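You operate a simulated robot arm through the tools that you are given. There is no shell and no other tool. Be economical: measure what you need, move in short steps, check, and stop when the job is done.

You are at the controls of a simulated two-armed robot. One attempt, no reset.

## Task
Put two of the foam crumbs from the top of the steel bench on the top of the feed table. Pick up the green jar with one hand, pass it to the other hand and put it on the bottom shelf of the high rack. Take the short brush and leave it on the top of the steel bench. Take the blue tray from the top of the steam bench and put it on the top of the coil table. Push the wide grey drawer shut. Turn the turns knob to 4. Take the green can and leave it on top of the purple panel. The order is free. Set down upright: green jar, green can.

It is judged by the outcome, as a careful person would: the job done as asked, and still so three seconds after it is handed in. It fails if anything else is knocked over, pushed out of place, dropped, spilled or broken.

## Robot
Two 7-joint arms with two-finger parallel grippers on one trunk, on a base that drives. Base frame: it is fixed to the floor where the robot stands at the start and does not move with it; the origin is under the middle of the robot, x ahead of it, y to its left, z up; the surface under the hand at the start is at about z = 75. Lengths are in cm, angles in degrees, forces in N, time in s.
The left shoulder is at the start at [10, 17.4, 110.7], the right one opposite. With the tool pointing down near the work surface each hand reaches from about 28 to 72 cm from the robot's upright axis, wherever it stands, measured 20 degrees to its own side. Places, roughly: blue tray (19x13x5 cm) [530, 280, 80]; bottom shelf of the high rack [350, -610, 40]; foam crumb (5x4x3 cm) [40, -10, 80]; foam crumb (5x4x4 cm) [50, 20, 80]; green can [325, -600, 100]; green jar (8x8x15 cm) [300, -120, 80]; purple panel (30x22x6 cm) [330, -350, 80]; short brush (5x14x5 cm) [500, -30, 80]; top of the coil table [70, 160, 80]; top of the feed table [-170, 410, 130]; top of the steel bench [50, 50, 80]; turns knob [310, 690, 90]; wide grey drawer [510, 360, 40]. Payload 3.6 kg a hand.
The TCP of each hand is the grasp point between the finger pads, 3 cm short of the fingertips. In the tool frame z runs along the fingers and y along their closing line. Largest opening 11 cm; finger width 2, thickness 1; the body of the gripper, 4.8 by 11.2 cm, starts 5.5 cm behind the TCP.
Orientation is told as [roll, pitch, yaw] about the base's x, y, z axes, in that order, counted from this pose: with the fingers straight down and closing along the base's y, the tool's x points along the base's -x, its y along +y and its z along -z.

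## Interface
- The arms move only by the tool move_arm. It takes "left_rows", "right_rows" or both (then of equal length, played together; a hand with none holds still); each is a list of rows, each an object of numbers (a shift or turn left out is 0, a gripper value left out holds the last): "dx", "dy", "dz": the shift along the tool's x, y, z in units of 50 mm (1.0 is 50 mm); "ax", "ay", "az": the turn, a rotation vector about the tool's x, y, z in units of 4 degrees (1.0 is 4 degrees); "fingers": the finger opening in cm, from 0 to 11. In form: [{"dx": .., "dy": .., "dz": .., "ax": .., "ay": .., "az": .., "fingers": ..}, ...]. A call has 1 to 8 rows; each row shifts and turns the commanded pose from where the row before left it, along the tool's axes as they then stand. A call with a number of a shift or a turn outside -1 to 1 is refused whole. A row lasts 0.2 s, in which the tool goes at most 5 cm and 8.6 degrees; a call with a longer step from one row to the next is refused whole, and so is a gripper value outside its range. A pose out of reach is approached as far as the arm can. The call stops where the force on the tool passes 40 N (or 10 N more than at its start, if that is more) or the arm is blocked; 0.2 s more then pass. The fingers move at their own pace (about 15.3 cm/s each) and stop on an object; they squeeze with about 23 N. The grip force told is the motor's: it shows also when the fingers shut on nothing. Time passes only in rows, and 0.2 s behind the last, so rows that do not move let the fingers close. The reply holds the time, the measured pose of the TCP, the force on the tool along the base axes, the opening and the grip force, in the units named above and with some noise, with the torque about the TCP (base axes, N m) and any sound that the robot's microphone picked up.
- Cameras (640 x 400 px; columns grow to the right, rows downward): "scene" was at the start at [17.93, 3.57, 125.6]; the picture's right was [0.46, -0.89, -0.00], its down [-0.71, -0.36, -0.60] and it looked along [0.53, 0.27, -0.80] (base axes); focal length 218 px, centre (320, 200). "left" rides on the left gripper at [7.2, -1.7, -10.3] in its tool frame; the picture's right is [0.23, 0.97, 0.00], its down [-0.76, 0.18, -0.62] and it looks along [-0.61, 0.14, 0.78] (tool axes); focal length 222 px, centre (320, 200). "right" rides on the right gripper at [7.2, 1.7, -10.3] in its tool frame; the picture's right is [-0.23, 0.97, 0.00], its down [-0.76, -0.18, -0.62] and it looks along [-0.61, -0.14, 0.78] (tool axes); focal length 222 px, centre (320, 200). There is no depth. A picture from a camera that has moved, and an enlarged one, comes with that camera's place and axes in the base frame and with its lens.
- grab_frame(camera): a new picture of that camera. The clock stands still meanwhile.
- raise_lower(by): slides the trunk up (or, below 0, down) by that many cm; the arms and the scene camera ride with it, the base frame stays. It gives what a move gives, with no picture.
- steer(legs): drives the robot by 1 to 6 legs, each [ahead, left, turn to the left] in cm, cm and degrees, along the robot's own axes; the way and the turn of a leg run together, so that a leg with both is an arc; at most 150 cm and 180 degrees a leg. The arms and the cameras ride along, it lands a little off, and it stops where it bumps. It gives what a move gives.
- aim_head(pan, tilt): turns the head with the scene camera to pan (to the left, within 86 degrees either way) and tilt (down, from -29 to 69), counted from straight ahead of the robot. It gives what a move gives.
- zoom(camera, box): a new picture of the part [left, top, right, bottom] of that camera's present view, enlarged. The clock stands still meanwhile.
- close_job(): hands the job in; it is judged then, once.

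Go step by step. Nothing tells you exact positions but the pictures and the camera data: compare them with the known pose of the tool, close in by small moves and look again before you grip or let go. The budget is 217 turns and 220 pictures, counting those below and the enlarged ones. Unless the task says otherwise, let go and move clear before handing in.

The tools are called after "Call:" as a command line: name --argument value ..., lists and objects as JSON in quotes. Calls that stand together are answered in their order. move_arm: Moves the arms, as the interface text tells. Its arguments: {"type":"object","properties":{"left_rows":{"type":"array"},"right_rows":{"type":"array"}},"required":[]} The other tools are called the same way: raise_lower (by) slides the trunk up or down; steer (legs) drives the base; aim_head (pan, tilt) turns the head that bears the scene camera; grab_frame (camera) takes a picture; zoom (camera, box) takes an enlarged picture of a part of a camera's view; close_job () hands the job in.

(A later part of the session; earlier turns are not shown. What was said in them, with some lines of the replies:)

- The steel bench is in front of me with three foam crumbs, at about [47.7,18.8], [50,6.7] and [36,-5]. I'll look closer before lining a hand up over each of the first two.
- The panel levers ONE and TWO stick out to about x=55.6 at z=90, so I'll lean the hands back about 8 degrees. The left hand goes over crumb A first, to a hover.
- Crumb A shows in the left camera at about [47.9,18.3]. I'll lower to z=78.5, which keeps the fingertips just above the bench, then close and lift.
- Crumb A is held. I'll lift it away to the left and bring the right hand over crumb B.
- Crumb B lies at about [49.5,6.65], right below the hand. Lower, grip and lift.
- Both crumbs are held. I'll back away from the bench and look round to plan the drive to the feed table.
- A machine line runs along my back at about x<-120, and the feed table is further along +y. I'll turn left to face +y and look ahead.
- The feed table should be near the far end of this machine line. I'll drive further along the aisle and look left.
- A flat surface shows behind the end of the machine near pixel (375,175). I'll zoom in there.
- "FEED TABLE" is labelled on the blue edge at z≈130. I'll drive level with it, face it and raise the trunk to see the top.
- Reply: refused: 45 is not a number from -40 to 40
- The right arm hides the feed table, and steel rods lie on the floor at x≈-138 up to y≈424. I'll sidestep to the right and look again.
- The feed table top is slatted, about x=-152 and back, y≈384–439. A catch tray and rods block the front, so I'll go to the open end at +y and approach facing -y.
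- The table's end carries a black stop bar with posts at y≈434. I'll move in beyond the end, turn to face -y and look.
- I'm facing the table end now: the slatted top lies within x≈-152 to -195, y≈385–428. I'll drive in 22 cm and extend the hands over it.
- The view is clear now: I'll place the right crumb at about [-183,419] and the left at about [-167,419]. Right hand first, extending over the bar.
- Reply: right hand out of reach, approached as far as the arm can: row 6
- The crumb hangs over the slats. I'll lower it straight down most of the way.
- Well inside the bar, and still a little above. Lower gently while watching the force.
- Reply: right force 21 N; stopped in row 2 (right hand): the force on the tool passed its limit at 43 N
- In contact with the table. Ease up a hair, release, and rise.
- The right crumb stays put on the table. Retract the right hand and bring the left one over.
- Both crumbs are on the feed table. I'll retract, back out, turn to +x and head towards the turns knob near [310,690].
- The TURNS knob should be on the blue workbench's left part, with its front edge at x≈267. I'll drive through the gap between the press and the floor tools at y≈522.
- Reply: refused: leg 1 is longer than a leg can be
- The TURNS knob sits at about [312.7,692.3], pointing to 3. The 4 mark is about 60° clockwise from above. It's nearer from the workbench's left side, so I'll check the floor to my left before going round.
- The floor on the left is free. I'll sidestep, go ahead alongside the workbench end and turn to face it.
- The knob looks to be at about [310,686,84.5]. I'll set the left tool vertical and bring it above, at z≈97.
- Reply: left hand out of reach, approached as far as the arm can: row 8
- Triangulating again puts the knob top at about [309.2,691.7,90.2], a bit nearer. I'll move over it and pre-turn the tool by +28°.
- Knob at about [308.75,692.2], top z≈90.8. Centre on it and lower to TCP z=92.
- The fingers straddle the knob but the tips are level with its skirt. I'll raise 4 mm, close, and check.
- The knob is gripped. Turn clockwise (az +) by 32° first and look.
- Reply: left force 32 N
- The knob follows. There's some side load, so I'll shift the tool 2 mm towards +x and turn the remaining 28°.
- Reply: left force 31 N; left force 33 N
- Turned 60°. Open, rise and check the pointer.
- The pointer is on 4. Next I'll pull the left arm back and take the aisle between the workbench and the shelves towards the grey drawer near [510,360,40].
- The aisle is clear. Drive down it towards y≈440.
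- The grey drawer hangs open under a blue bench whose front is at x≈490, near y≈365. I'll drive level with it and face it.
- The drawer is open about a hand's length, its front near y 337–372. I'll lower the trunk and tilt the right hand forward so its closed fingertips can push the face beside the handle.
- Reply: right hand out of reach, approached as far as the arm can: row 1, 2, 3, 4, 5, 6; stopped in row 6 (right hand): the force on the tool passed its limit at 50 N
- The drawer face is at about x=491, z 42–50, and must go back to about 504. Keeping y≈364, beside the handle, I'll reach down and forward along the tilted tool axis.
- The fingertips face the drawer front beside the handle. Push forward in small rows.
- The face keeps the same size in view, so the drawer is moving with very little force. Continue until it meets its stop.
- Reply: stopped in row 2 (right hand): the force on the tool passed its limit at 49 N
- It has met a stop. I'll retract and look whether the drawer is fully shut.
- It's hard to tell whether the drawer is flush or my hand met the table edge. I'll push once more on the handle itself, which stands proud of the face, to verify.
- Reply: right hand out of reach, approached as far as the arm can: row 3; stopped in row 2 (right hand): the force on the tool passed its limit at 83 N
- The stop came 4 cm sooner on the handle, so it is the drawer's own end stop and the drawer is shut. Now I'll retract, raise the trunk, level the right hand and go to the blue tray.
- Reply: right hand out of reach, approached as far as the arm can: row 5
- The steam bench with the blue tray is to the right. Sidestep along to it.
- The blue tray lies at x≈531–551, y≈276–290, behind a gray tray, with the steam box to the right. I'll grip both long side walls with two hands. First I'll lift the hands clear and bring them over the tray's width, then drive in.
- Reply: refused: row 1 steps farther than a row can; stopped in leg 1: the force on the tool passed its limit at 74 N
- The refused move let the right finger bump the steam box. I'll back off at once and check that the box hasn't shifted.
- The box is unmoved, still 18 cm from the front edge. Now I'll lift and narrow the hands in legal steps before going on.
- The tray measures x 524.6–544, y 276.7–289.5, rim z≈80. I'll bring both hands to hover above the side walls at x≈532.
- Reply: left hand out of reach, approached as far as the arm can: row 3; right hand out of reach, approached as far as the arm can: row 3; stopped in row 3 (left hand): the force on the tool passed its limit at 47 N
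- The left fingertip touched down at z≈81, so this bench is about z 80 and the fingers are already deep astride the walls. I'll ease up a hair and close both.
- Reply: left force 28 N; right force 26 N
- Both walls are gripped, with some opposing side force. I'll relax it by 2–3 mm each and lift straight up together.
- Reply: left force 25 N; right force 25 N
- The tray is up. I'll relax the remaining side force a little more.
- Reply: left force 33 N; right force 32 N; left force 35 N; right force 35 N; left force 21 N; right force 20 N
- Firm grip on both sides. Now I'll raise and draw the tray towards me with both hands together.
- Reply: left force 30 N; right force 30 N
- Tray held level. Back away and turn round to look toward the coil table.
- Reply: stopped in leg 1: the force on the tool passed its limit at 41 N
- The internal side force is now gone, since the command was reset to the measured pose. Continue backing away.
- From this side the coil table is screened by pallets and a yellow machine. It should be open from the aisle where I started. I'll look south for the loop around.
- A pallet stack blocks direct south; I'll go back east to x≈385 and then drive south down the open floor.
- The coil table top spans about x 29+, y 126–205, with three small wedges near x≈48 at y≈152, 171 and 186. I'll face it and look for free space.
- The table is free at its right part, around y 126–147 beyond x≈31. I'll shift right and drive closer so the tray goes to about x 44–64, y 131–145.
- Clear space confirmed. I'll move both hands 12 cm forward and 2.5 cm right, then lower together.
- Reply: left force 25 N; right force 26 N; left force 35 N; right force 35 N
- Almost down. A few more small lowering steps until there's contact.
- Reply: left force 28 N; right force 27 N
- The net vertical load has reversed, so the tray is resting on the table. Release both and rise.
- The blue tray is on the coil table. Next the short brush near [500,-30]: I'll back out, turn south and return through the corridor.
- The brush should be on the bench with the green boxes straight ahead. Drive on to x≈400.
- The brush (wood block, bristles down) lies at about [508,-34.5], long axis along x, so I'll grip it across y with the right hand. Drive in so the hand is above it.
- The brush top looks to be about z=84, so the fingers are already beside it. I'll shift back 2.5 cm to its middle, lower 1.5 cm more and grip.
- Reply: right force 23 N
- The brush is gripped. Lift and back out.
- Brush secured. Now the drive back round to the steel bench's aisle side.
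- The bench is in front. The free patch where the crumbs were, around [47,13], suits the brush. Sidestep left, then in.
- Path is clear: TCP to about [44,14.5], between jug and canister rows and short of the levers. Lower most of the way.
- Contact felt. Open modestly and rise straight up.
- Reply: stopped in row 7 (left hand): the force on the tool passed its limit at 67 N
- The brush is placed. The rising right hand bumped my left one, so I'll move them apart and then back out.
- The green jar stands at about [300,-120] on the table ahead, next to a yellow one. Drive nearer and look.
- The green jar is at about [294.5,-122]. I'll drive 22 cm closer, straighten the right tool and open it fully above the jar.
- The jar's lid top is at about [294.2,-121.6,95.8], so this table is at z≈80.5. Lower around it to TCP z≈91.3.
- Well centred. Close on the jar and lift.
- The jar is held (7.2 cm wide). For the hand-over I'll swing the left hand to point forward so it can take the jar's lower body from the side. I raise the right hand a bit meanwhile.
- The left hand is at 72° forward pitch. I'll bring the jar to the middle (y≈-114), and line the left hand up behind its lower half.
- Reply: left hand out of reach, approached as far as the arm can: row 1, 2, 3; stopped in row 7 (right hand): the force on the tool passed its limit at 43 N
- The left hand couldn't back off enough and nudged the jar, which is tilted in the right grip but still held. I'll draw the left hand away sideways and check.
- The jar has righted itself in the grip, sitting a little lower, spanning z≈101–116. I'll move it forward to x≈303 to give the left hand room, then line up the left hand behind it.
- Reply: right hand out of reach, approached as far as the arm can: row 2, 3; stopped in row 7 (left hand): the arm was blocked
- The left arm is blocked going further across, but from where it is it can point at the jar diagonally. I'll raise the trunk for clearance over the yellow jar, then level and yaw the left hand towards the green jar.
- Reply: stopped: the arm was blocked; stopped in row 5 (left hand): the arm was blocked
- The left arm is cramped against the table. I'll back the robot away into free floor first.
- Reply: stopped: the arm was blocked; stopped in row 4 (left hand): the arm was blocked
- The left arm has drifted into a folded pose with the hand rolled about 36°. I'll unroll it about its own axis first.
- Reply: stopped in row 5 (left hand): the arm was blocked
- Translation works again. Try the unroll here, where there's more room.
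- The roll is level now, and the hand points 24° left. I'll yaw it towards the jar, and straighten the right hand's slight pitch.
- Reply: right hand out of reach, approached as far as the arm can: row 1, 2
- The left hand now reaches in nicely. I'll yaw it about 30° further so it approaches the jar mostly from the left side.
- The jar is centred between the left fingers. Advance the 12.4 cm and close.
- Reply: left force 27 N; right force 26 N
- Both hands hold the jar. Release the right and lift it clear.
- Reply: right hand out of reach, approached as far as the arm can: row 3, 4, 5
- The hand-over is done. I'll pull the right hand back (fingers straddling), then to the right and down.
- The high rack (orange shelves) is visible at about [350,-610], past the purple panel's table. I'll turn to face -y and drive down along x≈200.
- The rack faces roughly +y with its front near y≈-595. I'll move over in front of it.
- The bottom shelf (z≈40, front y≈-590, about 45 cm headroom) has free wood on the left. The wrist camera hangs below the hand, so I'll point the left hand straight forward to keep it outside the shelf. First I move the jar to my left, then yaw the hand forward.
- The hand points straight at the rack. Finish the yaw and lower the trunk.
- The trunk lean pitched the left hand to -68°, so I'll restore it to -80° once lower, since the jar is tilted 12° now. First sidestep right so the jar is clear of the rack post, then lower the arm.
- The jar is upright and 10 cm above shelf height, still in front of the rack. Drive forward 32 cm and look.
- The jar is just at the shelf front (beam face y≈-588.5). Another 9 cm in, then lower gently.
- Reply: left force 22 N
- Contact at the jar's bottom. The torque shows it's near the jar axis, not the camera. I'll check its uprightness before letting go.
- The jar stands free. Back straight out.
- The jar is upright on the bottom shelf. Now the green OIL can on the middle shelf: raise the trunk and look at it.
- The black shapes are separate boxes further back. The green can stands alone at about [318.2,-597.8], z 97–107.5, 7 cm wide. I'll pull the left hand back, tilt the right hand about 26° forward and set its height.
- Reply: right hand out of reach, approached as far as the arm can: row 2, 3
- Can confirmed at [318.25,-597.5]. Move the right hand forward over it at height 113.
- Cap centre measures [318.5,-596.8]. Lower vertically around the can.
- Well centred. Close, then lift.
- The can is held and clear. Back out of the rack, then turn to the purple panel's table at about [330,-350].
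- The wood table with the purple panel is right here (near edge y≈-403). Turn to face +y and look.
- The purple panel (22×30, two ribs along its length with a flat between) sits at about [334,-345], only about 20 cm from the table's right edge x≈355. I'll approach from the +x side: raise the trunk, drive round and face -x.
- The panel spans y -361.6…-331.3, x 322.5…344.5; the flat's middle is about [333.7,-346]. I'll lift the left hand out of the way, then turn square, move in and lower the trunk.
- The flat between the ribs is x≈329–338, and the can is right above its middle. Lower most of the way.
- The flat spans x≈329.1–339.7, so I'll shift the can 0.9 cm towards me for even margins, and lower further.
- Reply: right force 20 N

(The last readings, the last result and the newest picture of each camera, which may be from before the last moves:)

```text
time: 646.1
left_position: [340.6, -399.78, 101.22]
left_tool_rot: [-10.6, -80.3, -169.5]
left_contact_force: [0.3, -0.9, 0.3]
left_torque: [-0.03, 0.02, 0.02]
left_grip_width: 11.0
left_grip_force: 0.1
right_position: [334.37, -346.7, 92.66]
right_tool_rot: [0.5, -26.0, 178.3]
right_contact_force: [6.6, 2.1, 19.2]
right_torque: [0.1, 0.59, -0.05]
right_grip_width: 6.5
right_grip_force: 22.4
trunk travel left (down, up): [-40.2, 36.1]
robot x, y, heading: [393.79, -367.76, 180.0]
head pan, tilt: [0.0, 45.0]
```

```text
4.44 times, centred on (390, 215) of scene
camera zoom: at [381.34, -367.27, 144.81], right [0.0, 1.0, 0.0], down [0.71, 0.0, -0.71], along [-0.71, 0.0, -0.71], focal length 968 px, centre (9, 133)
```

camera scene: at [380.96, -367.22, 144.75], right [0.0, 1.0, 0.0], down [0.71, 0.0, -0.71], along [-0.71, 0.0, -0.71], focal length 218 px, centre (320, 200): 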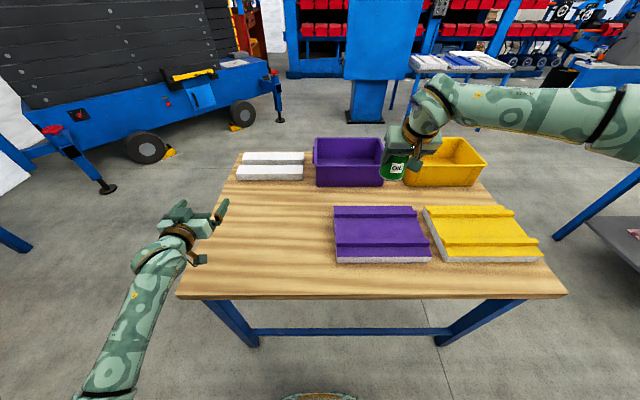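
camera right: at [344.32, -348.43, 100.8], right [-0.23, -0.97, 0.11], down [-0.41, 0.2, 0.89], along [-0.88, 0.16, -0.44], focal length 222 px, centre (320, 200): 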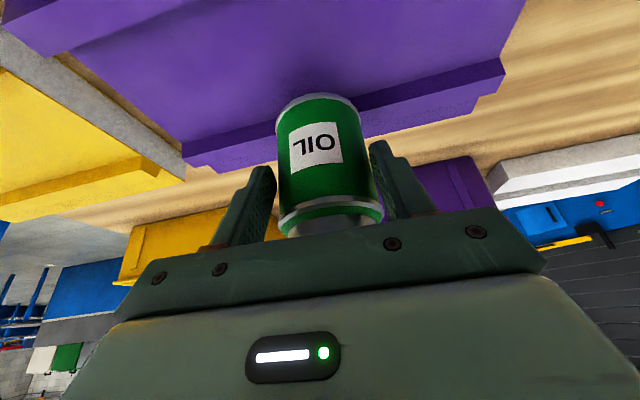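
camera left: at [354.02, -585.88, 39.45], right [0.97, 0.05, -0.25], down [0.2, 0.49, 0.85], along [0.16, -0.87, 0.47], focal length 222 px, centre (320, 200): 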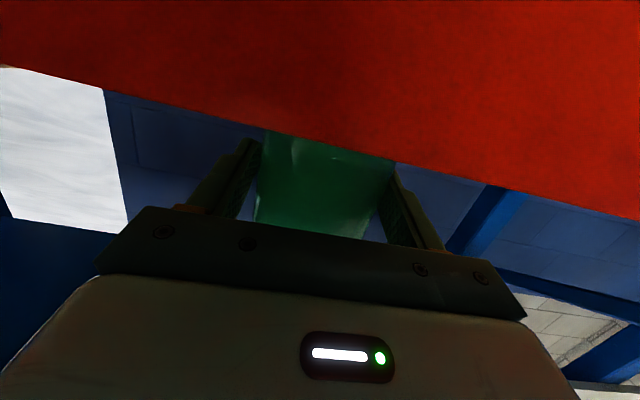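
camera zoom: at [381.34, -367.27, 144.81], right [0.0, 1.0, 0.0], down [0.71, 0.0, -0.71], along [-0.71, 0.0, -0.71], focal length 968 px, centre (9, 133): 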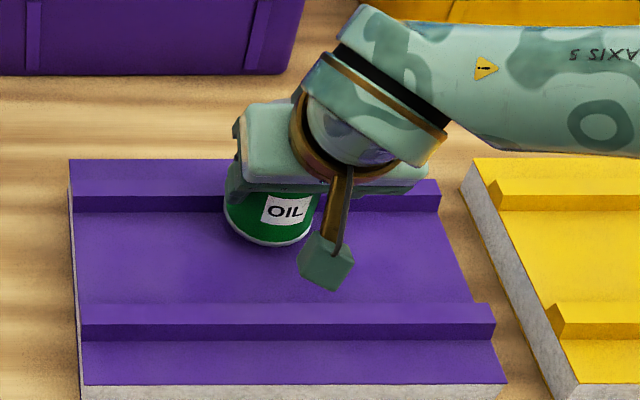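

The can's visible base edge shows its centre is about 3 cm further off than the TCP, so it's touching the far rib. Lift slightly, shift 3.2 cm towards me, then look.

Call:
move_arm --right_rows '[{"dx": -0.12, "dz": -0.24}, {"dx": 0.29, "dz": -0.14}, {"dx": 0.29, "dz": -0.14}, {}]'

Call:
zoom --camera "scene" --box '[350, 170, 430, 260]'

Call:
grab_frame --camera "right"

```text
time: 647.1
left_position: [340.1, -399.55, 101.19]
left_tool_rot: [-10.3, -80.3, -169.8]
left_contact_force: [-0.3, 0.4, 0.2]
left_torque: [-0.01, -0.02, -0.01]
left_grip_width: 11.0
left_grip_force: 0.0
right_position: [337.52, -346.75, 93.72]
right_tool_rot: [0.5, -25.8, 178.3]
right_contact_force: [0.6, 0.2, -2.6]
right_torque: [-0.03, -0.1, -0.01]
right_grip_width: 6.46
right_grip_force: 23.1
trunk travel left (down, up): [-40.2, 36.1]
robot x, y, heading: [393.3, -367.35, 179.7]
head pan, tilt: [0.0, 45.0]
```

```text
4.44 times, centred on (390, 215) of scene
camera zoom: at [380.97, -367.23, 144.75], right [0.0, 1.0, 0.0], down [0.71, 0.0, -0.71], along [-0.71, 0.0, -0.71], focal length 968 px, centre (9, 133)
```

zoom: 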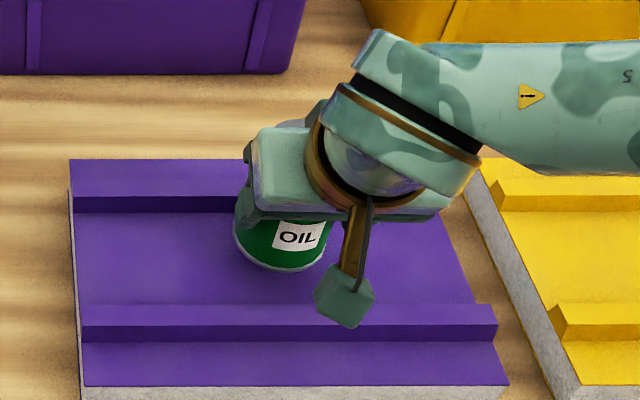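

```text
31 pictures are left
camera right: at [348.45, -348.54, 99.78], right [-0.23, -0.97, 0.11], down [-0.41, 0.19, 0.89], along [-0.88, 0.16, -0.44], focal length 222 px, centre (320, 200)
```

right: 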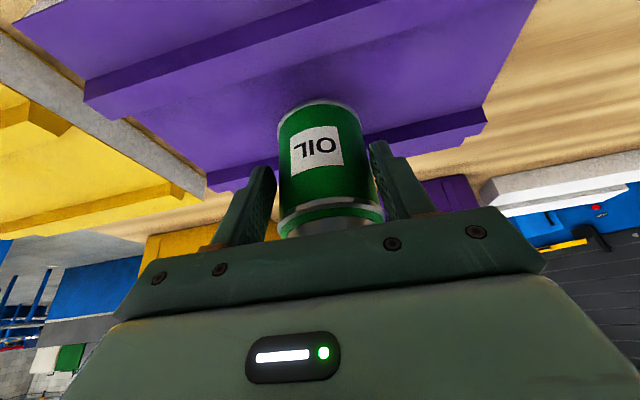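

Call:
move_arm --right_rows '[{"dx": 0.12, "dz": 0.14}, {"dx": 0.09, "dz": 0.18}, {"dx": 0.05, "dz": 0.1}, {}]'

Call:
zoom --camera "scene" --box '[350, 170, 430, 260]'

```text
time: 648.1
left_position: [340.31, -399.55, 101.22]
left_tool_rot: [-10.2, -80.3, -169.8]
left_contact_force: [0.2, 0.6, 0.3]
left_torque: [0.02, -0.03, -0.02]
left_grip_width: 11.0
left_grip_force: 0.1
right_position: [337.66, -346.79, 91.38]
right_tool_rot: [0.7, -26.0, 178.4]
right_contact_force: [-0.8, 0.6, 4.9]
right_torque: [0.03, -0.05, 0.0]
right_grip_width: 6.49
right_grip_force: 22.9
trunk travel left (down, up): [-40.2, 36.1]
robot x, y, heading: [393.46, -367.26, 180.0]
head pan, tilt: [0.0, 45.0]
```

```text
4.44 times, centred on (390, 215) of scene
camera zoom: at [381.05, -367.23, 144.77], right [0.0, 1.0, 0.0], down [0.71, 0.0, -0.71], along [-0.71, 0.0, -0.71], focal length 968 px, centre (9, 133)
```

zoom: 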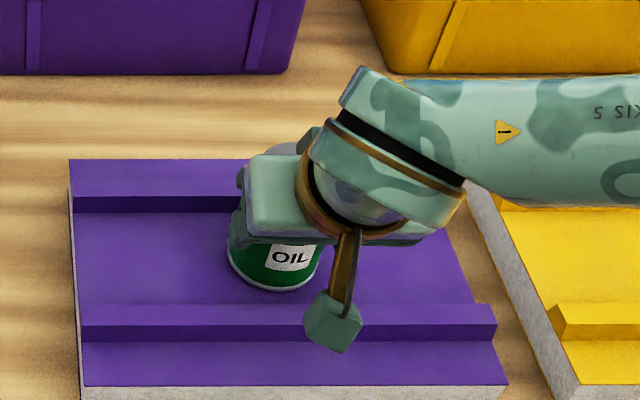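

The can now rests on the flat between the ribs. Press a hair more and release.

Call:
move_arm --right_rows '[{"dx": 0.015, "dz": 0.03}, {"fingers": 8}, {}, {"fingers": 10}, {}]'

Call:
zoom --camera "scene" --box '[350, 170, 430, 260]'

```text
time: 649.3
left_position: [340.35, -399.77, 101.2]
left_tool_rot: [-10.2, -80.3, -169.7]
left_contact_force: [0.0, -0.4, 0.1]
left_torque: [-0.02, 0.0, 0.03]
left_grip_width: 11.0
left_grip_force: 0.1
right_position: [337.62, -346.79, 91.12]
right_tool_rot: [0.5, -25.8, 178.3]
right_contact_force: [0.5, -0.2, -0.1]
right_torque: [0.04, 0.03, -0.01]
right_grip_width: 9.99
right_grip_force: 0.1
trunk travel left (down, up): [-40.2, 36.1]
robot x, y, heading: [393.84, -367.1, 180.0]
head pan, tilt: [0.0, 45.0]
```

```text
4.44 times, centred on (390, 215) of scene
camera zoom: at [381.01, -367.23, 144.76], right [0.0, 1.0, 0.0], down [0.71, 0.0, -0.71], along [-0.71, 0.0, -0.71], focal length 968 px, centre (9, 133)
```

zoom: 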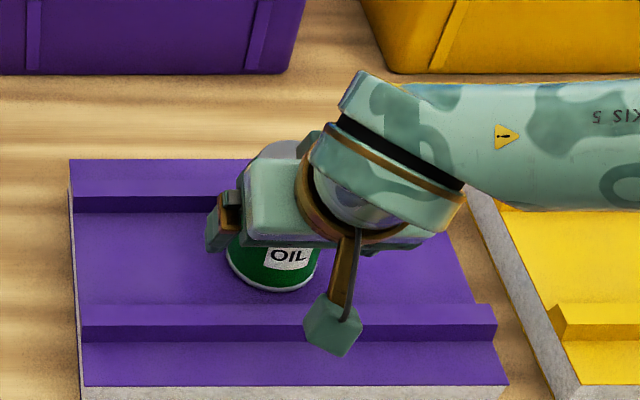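

Call:
move_arm --right_rows '[{"dx": -0.1, "dz": -0.3}, {"dx": -0.2, "dz": -0.7}, {"dx": -0.2, "dz": -0.8}, {"dx": -0.1, "dz": -0.8}, {"dz": -0.8}]'

Call:
steer --legs '[[-30, 0, 0]]'

Call:
grab_frame --camera "scene"

```text
time: 650.5
left_position: [340.39, -399.65, 101.2]
left_tool_rot: [-10.3, -80.3, -169.8]
left_contact_force: [0.2, 0.1, 0.1]
left_torque: [-0.01, 0.03, 0.01]
left_grip_width: 11.01
left_grip_force: 0.1
right_position: [342.41, -347.05, 107.73]
right_tool_rot: [0.5, -25.8, 178.5]
right_contact_force: [0.9, -0.1, 0.1]
right_torque: [-0.04, -0.03, 0.0]
right_grip_width: 10.0
right_grip_force: 0.0
trunk travel left (down, up): [-40.2, 36.1]
robot x, y, heading: [393.37, -367.48, 179.9]
head pan, tilt: [0.0, 45.0]
```

```text
time: 652.5
left_position: [370.21, -399.73, 101.26]
left_tool_rot: [-10.2, -80.3, -169.8]
left_contact_force: [1.3, 0.1, 0.2]
left_torque: [-0.02, 0.0, -0.01]
left_grip_width: 10.99
left_grip_force: 0.0
right_position: [372.13, -347.14, 107.76]
right_tool_rot: [0.5, -25.8, 178.6]
right_contact_force: [-0.4, 0.1, -0.9]
right_torque: [0.02, 0.02, -0.01]
right_grip_width: 10.0
right_grip_force: 0.1
trunk travel left (down, up): [-40.2, 36.1]
robot x, y, heading: [423.43, -367.6, -180.2]
head pan, tilt: [0.0, 45.0]
```

```text
28 pictures are left
camera scene: at [410.9, -367.28, 144.77], right [0.0, 1.0, 0.0], down [0.71, 0.0, -0.71], along [-0.71, 0.0, -0.71], focal length 218 px, centre (320, 200)
```

scene: 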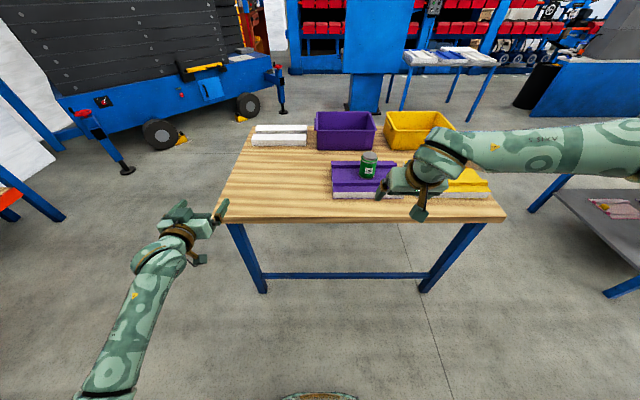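

The can stands upright on the purple panel and both hands are clear. As far as I could check, all seven tasks are done, so I'm handing the job in.

Call:
close_job

```text
The job is handed in.
```

I finished all seven tasks and handed the job in.

- **Crumbs:** two foam crumbs are on the feed table.
- **Green jar:** passed from the right hand to the left, then stood upright on the rack's bottom shelf. It was tilted briefly by a nudge during the hand-over, but was never dropped.
- **Brush:** on the steel bench.
- **Blue tray:** on the coil table. On the way in, my right hand bumped the steam box on that bench. I measured the box afterwards and it had not moved.
- **Grey drawer:** pushed until it met its own end stop.
- **Turns knob:** on 4.
- **Green can:** upright on the purple panel.
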